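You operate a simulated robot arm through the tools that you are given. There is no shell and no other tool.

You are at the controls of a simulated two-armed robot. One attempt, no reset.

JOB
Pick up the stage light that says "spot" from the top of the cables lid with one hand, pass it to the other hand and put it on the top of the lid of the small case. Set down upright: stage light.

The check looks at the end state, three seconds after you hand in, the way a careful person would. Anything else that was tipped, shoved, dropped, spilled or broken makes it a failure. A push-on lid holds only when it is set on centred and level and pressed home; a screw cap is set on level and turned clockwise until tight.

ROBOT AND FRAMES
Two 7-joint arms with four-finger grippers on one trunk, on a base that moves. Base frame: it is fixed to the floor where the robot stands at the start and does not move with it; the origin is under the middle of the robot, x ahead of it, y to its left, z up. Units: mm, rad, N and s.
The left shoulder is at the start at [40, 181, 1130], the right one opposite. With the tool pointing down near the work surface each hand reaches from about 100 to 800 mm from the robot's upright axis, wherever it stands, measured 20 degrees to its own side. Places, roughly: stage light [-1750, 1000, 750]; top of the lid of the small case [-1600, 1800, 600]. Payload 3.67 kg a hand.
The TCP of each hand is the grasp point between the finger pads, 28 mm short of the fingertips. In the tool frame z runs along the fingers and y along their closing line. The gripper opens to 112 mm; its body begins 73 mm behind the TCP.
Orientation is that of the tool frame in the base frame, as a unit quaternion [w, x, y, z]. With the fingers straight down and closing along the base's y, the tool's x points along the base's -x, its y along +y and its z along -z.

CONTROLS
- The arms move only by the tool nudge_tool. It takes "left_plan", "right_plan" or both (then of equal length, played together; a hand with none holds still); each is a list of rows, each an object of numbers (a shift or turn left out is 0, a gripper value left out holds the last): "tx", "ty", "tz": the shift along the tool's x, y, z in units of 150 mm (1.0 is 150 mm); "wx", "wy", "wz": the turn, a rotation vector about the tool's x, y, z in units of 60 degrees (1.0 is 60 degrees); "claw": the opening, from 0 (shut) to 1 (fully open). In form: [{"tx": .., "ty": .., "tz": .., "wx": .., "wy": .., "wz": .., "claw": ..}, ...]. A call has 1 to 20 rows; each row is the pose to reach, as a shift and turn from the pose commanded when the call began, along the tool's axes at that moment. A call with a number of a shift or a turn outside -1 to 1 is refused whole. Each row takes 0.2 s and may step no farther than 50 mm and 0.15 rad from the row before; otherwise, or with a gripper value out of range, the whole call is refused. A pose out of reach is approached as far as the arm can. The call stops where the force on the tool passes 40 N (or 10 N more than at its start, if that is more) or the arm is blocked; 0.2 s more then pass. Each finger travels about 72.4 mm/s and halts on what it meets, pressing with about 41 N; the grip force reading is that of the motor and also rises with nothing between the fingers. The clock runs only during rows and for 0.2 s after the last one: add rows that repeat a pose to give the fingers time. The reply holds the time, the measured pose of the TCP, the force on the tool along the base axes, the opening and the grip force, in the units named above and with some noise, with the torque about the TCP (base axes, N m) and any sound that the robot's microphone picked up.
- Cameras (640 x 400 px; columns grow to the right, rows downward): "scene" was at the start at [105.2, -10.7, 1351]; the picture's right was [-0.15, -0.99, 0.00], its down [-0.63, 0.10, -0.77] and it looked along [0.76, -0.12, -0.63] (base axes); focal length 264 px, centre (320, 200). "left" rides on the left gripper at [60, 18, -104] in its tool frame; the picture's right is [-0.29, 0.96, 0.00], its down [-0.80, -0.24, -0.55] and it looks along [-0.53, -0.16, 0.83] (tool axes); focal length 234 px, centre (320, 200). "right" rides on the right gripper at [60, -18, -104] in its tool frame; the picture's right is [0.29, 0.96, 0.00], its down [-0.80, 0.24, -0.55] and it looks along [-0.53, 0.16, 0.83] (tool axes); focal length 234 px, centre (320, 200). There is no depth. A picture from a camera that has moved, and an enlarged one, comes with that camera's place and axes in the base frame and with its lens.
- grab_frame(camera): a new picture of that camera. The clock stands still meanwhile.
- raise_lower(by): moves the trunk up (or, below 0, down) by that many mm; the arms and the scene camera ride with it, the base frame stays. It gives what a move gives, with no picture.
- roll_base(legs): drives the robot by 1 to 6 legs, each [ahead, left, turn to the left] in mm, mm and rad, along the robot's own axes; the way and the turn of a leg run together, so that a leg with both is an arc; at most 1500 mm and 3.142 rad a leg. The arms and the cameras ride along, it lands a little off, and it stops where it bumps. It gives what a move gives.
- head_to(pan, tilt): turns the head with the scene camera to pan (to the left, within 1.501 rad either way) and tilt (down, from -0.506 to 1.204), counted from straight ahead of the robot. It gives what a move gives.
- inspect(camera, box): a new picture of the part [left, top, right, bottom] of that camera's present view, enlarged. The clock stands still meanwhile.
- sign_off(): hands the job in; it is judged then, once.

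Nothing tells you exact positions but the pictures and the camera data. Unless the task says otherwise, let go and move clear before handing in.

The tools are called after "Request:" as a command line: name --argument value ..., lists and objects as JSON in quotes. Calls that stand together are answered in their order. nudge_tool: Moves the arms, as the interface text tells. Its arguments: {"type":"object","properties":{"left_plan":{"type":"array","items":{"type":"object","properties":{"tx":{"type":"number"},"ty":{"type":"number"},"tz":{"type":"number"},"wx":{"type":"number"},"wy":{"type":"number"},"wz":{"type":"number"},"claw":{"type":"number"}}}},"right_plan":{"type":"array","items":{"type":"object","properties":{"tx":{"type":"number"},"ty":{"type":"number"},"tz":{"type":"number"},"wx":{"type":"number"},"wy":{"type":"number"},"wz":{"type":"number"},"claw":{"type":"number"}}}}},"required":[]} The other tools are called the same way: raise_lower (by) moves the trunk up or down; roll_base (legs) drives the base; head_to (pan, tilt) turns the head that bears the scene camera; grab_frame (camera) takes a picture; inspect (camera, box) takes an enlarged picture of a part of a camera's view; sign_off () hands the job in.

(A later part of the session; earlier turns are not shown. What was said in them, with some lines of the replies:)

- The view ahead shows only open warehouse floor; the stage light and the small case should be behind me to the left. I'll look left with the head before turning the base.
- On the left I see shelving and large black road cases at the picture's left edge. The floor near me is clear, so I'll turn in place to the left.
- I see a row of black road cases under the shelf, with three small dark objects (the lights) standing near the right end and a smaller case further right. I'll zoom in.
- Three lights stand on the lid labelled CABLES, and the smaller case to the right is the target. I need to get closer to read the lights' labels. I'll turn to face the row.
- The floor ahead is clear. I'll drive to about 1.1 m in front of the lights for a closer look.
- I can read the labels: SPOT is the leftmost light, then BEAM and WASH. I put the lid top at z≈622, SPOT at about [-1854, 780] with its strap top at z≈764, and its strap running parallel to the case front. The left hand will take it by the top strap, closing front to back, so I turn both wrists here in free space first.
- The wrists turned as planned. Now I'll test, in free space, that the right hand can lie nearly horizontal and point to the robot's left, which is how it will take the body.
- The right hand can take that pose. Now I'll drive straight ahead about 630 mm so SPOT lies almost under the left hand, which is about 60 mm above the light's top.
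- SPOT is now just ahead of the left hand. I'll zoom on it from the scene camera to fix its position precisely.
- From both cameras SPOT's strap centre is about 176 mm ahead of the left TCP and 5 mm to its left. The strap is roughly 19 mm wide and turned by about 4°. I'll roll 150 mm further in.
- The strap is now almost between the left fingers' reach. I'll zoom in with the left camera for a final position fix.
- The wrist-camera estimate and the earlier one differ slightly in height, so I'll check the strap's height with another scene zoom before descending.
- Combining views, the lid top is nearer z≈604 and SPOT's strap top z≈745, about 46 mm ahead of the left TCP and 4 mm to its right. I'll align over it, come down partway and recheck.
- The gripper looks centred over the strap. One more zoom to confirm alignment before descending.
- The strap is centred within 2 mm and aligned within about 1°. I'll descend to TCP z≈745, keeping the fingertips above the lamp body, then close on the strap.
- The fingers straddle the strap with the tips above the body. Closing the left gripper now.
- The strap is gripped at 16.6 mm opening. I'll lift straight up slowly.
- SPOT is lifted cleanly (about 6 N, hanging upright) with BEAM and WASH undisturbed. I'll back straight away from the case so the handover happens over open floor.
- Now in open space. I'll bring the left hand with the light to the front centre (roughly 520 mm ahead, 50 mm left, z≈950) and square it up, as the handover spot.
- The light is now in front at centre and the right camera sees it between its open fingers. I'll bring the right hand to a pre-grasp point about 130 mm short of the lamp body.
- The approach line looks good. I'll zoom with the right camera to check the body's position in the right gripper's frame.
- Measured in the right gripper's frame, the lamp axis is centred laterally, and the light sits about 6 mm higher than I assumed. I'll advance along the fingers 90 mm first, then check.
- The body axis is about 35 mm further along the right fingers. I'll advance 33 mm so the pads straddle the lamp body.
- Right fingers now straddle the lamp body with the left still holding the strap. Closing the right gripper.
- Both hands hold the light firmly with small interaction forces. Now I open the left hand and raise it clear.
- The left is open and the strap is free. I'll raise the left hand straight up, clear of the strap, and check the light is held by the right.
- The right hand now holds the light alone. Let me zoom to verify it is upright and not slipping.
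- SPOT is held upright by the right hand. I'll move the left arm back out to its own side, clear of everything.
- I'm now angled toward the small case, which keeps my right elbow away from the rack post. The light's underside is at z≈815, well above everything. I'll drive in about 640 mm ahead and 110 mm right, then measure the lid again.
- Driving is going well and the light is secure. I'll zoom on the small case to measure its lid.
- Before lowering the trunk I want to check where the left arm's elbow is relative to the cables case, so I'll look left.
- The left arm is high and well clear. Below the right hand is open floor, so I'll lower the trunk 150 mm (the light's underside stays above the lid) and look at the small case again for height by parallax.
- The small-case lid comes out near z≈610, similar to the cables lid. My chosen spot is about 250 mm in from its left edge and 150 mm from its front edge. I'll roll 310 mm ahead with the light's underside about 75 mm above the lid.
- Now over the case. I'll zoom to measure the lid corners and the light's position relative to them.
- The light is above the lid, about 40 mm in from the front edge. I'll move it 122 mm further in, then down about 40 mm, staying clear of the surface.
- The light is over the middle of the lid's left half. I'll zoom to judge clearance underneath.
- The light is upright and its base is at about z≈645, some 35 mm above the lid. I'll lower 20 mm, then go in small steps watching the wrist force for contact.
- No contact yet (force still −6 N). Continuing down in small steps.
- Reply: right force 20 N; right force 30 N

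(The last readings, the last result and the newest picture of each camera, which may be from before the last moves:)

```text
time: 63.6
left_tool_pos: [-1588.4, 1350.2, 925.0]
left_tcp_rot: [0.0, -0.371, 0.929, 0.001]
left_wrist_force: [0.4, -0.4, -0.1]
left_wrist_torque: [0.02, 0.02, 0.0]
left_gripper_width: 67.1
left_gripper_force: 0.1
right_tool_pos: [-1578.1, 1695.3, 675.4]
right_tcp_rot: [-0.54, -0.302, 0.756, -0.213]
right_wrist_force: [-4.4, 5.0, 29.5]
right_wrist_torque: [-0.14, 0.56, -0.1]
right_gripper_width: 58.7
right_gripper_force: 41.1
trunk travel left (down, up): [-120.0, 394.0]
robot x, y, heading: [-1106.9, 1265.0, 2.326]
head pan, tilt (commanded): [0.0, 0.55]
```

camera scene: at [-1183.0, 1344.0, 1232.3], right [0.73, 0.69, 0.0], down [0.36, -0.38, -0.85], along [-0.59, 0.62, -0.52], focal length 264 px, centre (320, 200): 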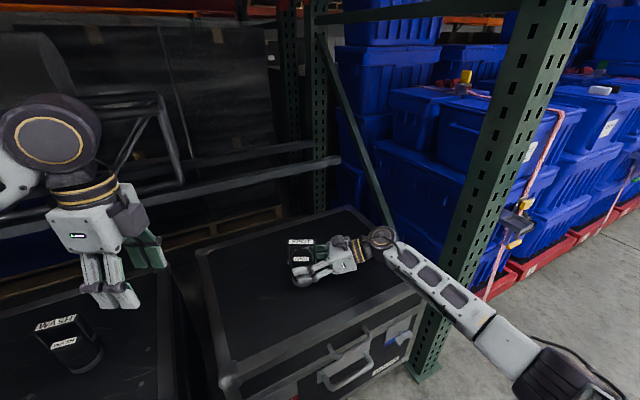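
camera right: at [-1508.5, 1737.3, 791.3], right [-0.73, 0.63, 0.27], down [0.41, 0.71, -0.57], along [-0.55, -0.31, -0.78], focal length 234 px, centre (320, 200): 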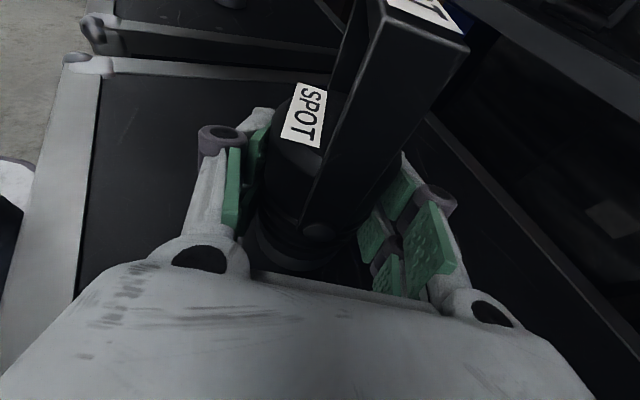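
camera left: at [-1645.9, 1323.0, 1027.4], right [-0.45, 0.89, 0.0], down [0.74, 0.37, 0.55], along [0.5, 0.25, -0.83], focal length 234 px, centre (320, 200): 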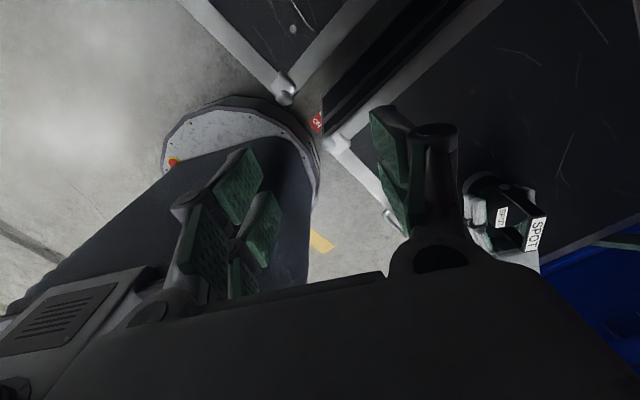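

Contact: the light touched the lid and the last step pressed up to ~30 N. I'll ease back up about 4.5 mm to relieve the force and look.

Request:
nudge_tool --right_plan '[{"tx": 0.0157, "tz": -0.0054}, {"tx": 0.0285, "tz": -0.0098}, {"tx": 0.0285, "tz": -0.0098}]'

Request:
inspect --camera "scene" --box '[280, 230, 360, 300]'

Request:
inspect --camera "right" --box '[220, 0, 480, 300]'

Request:
inspect --camera "left" --box '[400, 120, 640, 280]'

```text
time: 64.5
left_tool_pos: [-1591.1, 1350.1, 924.4]
left_tcp_rot: [0.0, -0.369, 0.929, 0.001]
left_wrist_force: [-0.8, -0.9, -0.2]
left_wrist_torque: [0.03, 0.01, 0.0]
left_gripper_width: 67.1
left_gripper_force: 0.0
right_tool_pos: [-1576.5, 1695.1, 676.7]
right_tcp_rot: [-0.538, -0.301, 0.758, -0.214]
right_wrist_force: [-7.4, 3.8, 14.5]
right_wrist_torque: [-0.12, 0.98, -0.2]
right_gripper_width: 58.1
right_gripper_force: 41.2
trunk travel left (down, up): [-120.0, 394.0]
robot x, y, heading: [-1108.1, 1264.6, 2.333]
head pan, tilt (commanded): [0.0, 0.55]
```

```text
5.71 times, centred on (320, 265) of scene
camera zoom: at [-1182.3, 1343.1, 1232.4], right [0.73, 0.69, 0.0], down [0.36, -0.38, -0.85], along [-0.59, 0.62, -0.52], focal length 1510 px, centre (320, -171)
```

zoom: 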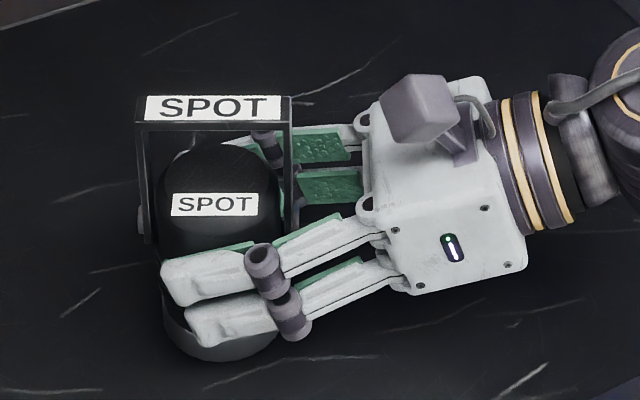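

```text
1.33 times, centred on (350, 150) of right
camera zoom: at [-1507.3, 1735.6, 766.7], right [-0.73, 0.63, 0.27], down [0.41, 0.71, -0.57], along [-0.55, -0.3, -0.78], focal length 312 px, centre (280, 267)
```

zoom: 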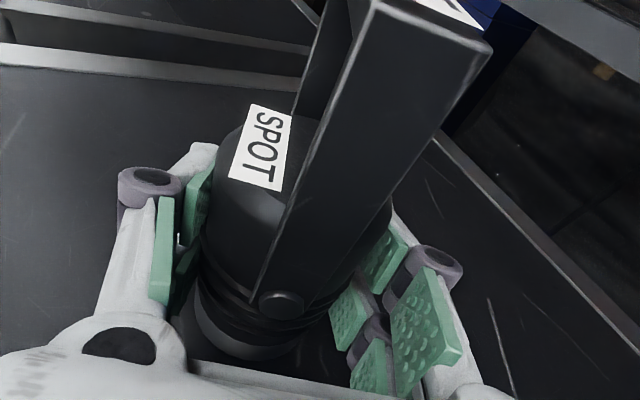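

```text
2.50 times, centred on (520, 200) of left
camera zoom: at [-1645.3, 1322.3, 1027.8], right [-0.45, 0.89, 0.0], down [0.74, 0.37, 0.55], along [0.49, 0.25, -0.83], focal length 585 px, centre (-180, 200)
```

zoom: 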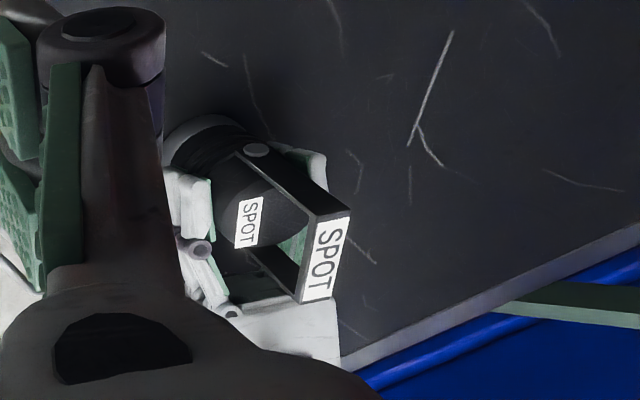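

Still about 14 N of upward push. I'll ease up another 2 mm to bring the contact force near zero.

Request:
nudge_tool --right_plan '[{"tx": 0.0126, "tz": -0.0044}, {"tx": 0.0126, "tz": -0.0044}]'

```text
time: 65.0
left_tool_pos: [-1589.2, 1352.4, 924.2]
left_tcp_rot: [0.001, -0.37, 0.929, 0.001]
left_wrist_force: [-0.2, -0.6, -0.3]
left_wrist_torque: [0.01, -0.06, 0.0]
left_gripper_width: 66.9
left_gripper_force: 0.0
right_tool_pos: [-1577.4, 1694.6, 675.9]
right_tcp_rot: [-0.536, -0.301, 0.759, -0.215]
right_wrist_force: [-1.7, 1.1, 3.2]
right_wrist_torque: [0.06, 0.42, -0.11]
right_gripper_width: 57.9
right_gripper_force: 41.2
trunk travel left (down, up): [-120.0, 394.0]
robot x, y, heading: [-1105.1, 1261.4, 2.328]
head pan, tilt (commanded): [0.0, 0.55]
```

Contact force is now light: the light rests on the lid with a slight press. Opening the right gripper gently.

Request:
nudge_tool --right_plan '[{"claw": 0.56}, {"claw": 0.6}, {"claw": 0.65}, {"claw": 0.65}]'

Request:
inspect --camera "scene" --box '[280, 230, 360, 300]'

Request:
grab_frame --camera "right"

```text
time: 66.0
left_tool_pos: [-1590.6, 1350.3, 925.0]
left_tcp_rot: [0.0, -0.37, 0.929, 0.001]
left_wrist_force: [0.2, -0.3, 0.5]
left_wrist_torque: [0.01, 0.05, -0.02]
left_gripper_width: 67.3
left_gripper_force: 0.1
right_tool_pos: [-1577.5, 1693.7, 677.7]
right_tcp_rot: [-0.538, -0.302, 0.757, -0.215]
right_wrist_force: [0.3, -0.1, -0.2]
right_wrist_torque: [0.02, -0.02, 0.02]
right_gripper_width: 73.0
right_gripper_force: 0.1
trunk travel left (down, up): [-120.0, 394.0]
robot x, y, heading: [-1110.2, 1262.5, 2.331]
head pan, tilt (commanded): [0.0, 0.55]
```

```text
5.71 times, centred on (320, 265) of scene
camera zoom: at [-1182.8, 1343.8, 1232.3], right [0.73, 0.69, 0.0], down [0.36, -0.38, -0.85], along [-0.59, 0.62, -0.52], focal length 1510 px, centre (320, -171)
```

zoom: 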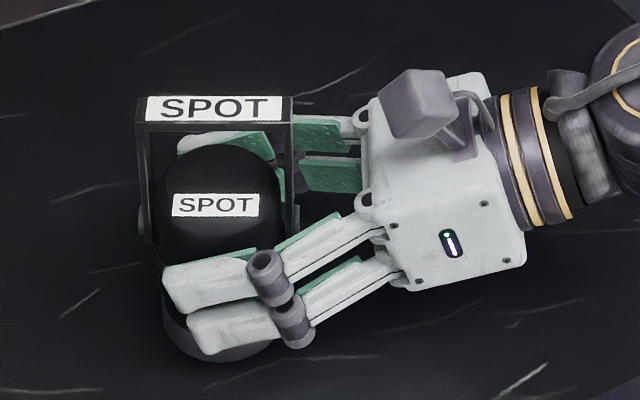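

```text
taken
camera right: at [-1508.2, 1735.9, 768.5], right [-0.73, 0.63, 0.27], down [0.41, 0.71, -0.57], along [-0.55, -0.31, -0.78], focal length 234 px, centre (320, 200)
```

right: 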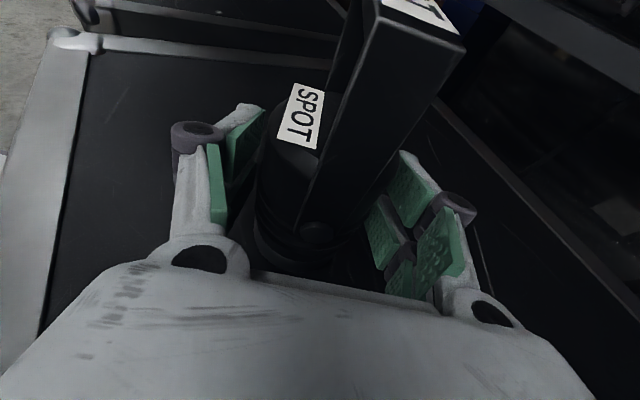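

The light stands on its own. I'll open fully and draw the right hand straight back along its fingers.

Request:
nudge_tool --right_plan '[{"claw": 0.85}, {"claw": 1.0}, {"claw": 1.0}, {"tz": -0.1}, {"tz": -0.25}, {"tz": -0.45}, {"tz": -0.65}, {"tz": -0.85}, {"tz": -1.0}]'

Request:
grab_frame --camera "scene"

Request:
grab_frame --camera "right"

```text
time: 68.0
left_tool_pos: [-1589.7, 1350.6, 924.5]
left_tcp_rot: [0.0, -0.371, 0.929, 0.001]
left_wrist_force: [0.5, -0.3, -0.2]
left_wrist_torque: [0.0, 0.0, -0.02]
left_gripper_width: 67.1
left_gripper_force: 0.1
right_tool_pos: [-1472.7, 1793.0, 728.1]
right_tcp_rot: [-0.537, -0.301, 0.758, -0.215]
right_wrist_force: [0.5, 0.4, 0.3]
right_wrist_torque: [0.05, -0.03, 0.03]
right_gripper_width: 111.9
right_gripper_force: 0.1
trunk travel left (down, up): [-120.0, 394.0]
robot x, y, heading: [-1106.8, 1263.5, 2.329]
head pan, tilt (commanded): [0.0, 0.55]
```

```text
taken
camera scene: at [-1182.6, 1343.8, 1232.4], right [0.73, 0.69, 0.0], down [0.36, -0.38, -0.85], along [-0.59, 0.62, -0.52], focal length 264 px, centre (320, 200)
```

scene: 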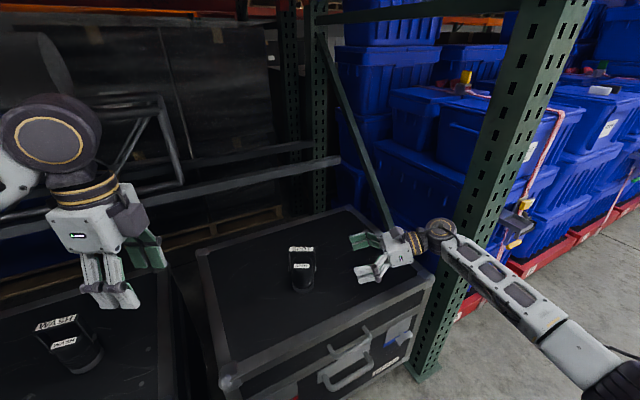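

```text
taken
camera right: at [-1404.4, 1834.2, 818.3], right [-0.73, 0.63, 0.27], down [0.41, 0.71, -0.57], along [-0.55, -0.31, -0.78], focal length 234 px, centre (320, 200)
```

right: 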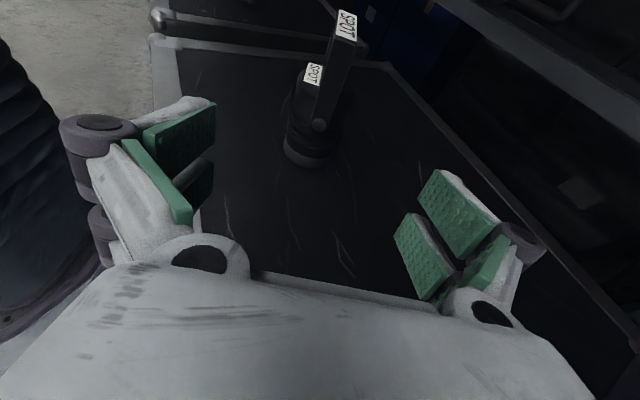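

SPOT stands upright on the small case's lid. I'll raise the right hand, then back the base straight away.

Request:
nudge_tool --right_plan '[{"tx": 0.2, "tz": -0.069}, {"tx": 0.4, "tz": -0.138}, {"tx": 0.629, "tz": -0.218}, {"tx": 0.629, "tz": -0.218}]'

Request:
roll_base --legs '[[-450, 0, 0]]'

Request:
grab_frame --camera "scene"

```text
time: 69.0
left_tool_pos: [-1591.4, 1350.7, 923.4]
left_tcp_rot: [0.0, -0.369, 0.93, -0.001]
left_wrist_force: [0.1, -0.9, -0.3]
left_wrist_torque: [-0.03, 0.02, 0.0]
left_gripper_width: 67.1
left_gripper_force: 0.0
right_tool_pos: [-1474.4, 1793.1, 826.4]
right_tcp_rot: [-0.538, -0.301, 0.758, -0.215]
right_wrist_force: [-0.9, 0.2, -0.2]
right_wrist_torque: [-0.01, -0.03, 0.02]
right_gripper_width: 112.2
right_gripper_force: 0.0
trunk travel left (down, up): [-120.0, 394.0]
robot x, y, heading: [-1108.3, 1263.6, 2.336]
head pan, tilt (commanded): [0.0, 0.55]
```

```text
time: 71.8
left_tool_pos: [-1279.5, 1022.2, 925.1]
left_tcp_rot: [0.0, -0.372, 0.928, 0.0]
left_wrist_force: [-0.1, -1.0, 0.1]
left_wrist_torque: [0.04, 0.01, 0.01]
left_gripper_width: 67.3
left_gripper_force: 0.0
right_tool_pos: [-1167.0, 1462.5, 826.1]
right_tcp_rot: [-0.537, -0.304, 0.757, -0.216]
right_wrist_force: [0.4, -0.4, 0.1]
right_wrist_torque: [0.01, -0.02, -0.07]
right_gripper_width: 112.0
right_gripper_force: 0.1
trunk travel left (down, up): [-120.0, 394.0]
robot x, y, heading: [-794.6, 937.8, 2.335]
head pan, tilt (commanded): [0.0, 0.55]
```

```text
taken
camera scene: at [-872.0, 1017.0, 1232.4], right [0.72, 0.69, 0.0], down [0.36, -0.38, -0.85], along [-0.59, 0.62, -0.52], focal length 264 px, centre (320, 200)
```

scene: 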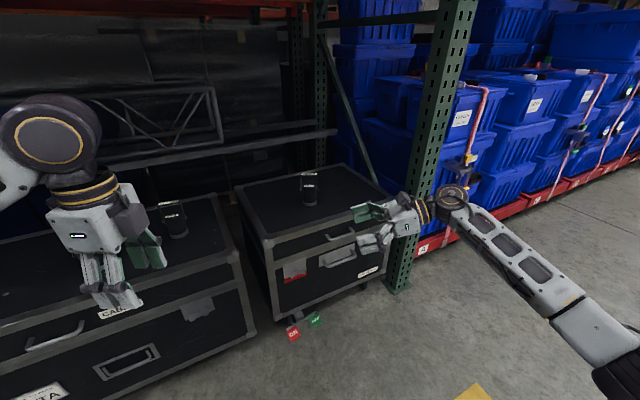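

I've backed away. A final zoom to confirm that SPOT stands upright and that BEAM and WASH are untouched.

Request:
inspect --camera "scene" --box '[230, 140, 390, 240]'

Request:
head_to --pan 0.6 --tilt 0.5

Request:
grab_frame --camera "scene"

```text
4.00 times, centred on (310, 190) of scene
camera zoom: at [-872.0, 1017.0, 1232.4], right [0.72, 0.69, 0.0], down [0.36, -0.38, -0.85], along [-0.59, 0.62, -0.52], focal length 1057 px, centre (360, 240)
```

zoom: 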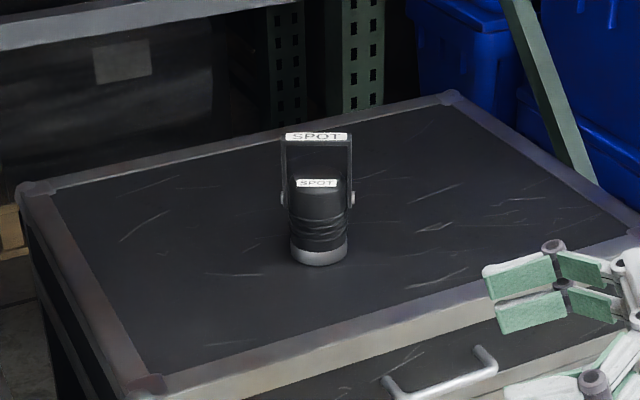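

```text
time: 72.8
left_tool_pos: [-1279.8, 1023.6, 923.4]
left_tcp_rot: [0.0, -0.371, 0.929, 0.001]
left_wrist_force: [0.2, -0.4, -0.1]
left_wrist_torque: [0.0, -0.04, 0.02]
left_gripper_width: 67.3
left_gripper_force: 0.0
right_tool_pos: [-1166.4, 1463.8, 825.3]
right_tcp_rot: [-0.538, -0.303, 0.757, -0.216]
right_wrist_force: [-0.4, -0.2, 0.2]
right_wrist_torque: [0.0, -0.02, 0.03]
right_gripper_width: 112.1
right_gripper_force: 0.1
trunk travel left (down, up): [-120.0, 394.0]
robot x, y, heading: [-795.6, 935.5, 2.338]
head pan, tilt (commanded): [0.6, 0.499]
```

```text
taken
camera scene: at [-899.6, 971.5, 1236.9], right [0.21, 0.98, 0.0], down [0.47, -0.1, -0.88], along [-0.86, 0.18, -0.48], focal length 264 px, centre (320, 200)
```

scene: 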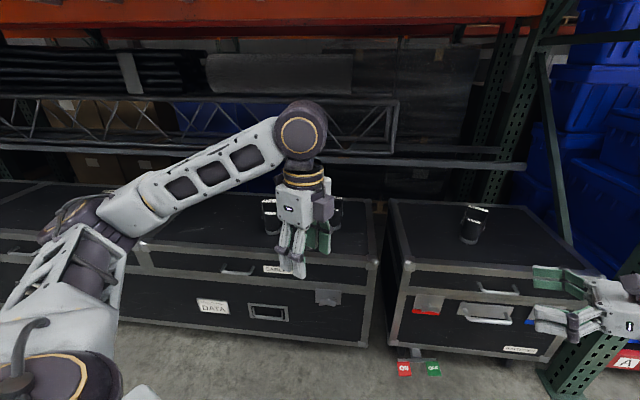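

SPOT stands upright on the small case's lid, and BEAM and WASH are still standing on the cables lid. Both hands are empty and clear, so I'm handing in.

Request:
sign_off

```text
The job is handed in.
```

The SPOT light is standing upright on the lid of the small case, and I've handed the job in. I picked it up by its top strap with the left hand, passed it to the right hand over open floor, and set it down with the right.

- **Set-down:** as the light touched the lid, one step pressed it down with about 30 N. I eased off before letting go. It stayed level and stood on its own once released.
- **Everything else:** the BEAM and WASH lights are still standing on the cables lid, and I saw no sign of anything being bumped or moved. Both hands are empty and clear of the cases.
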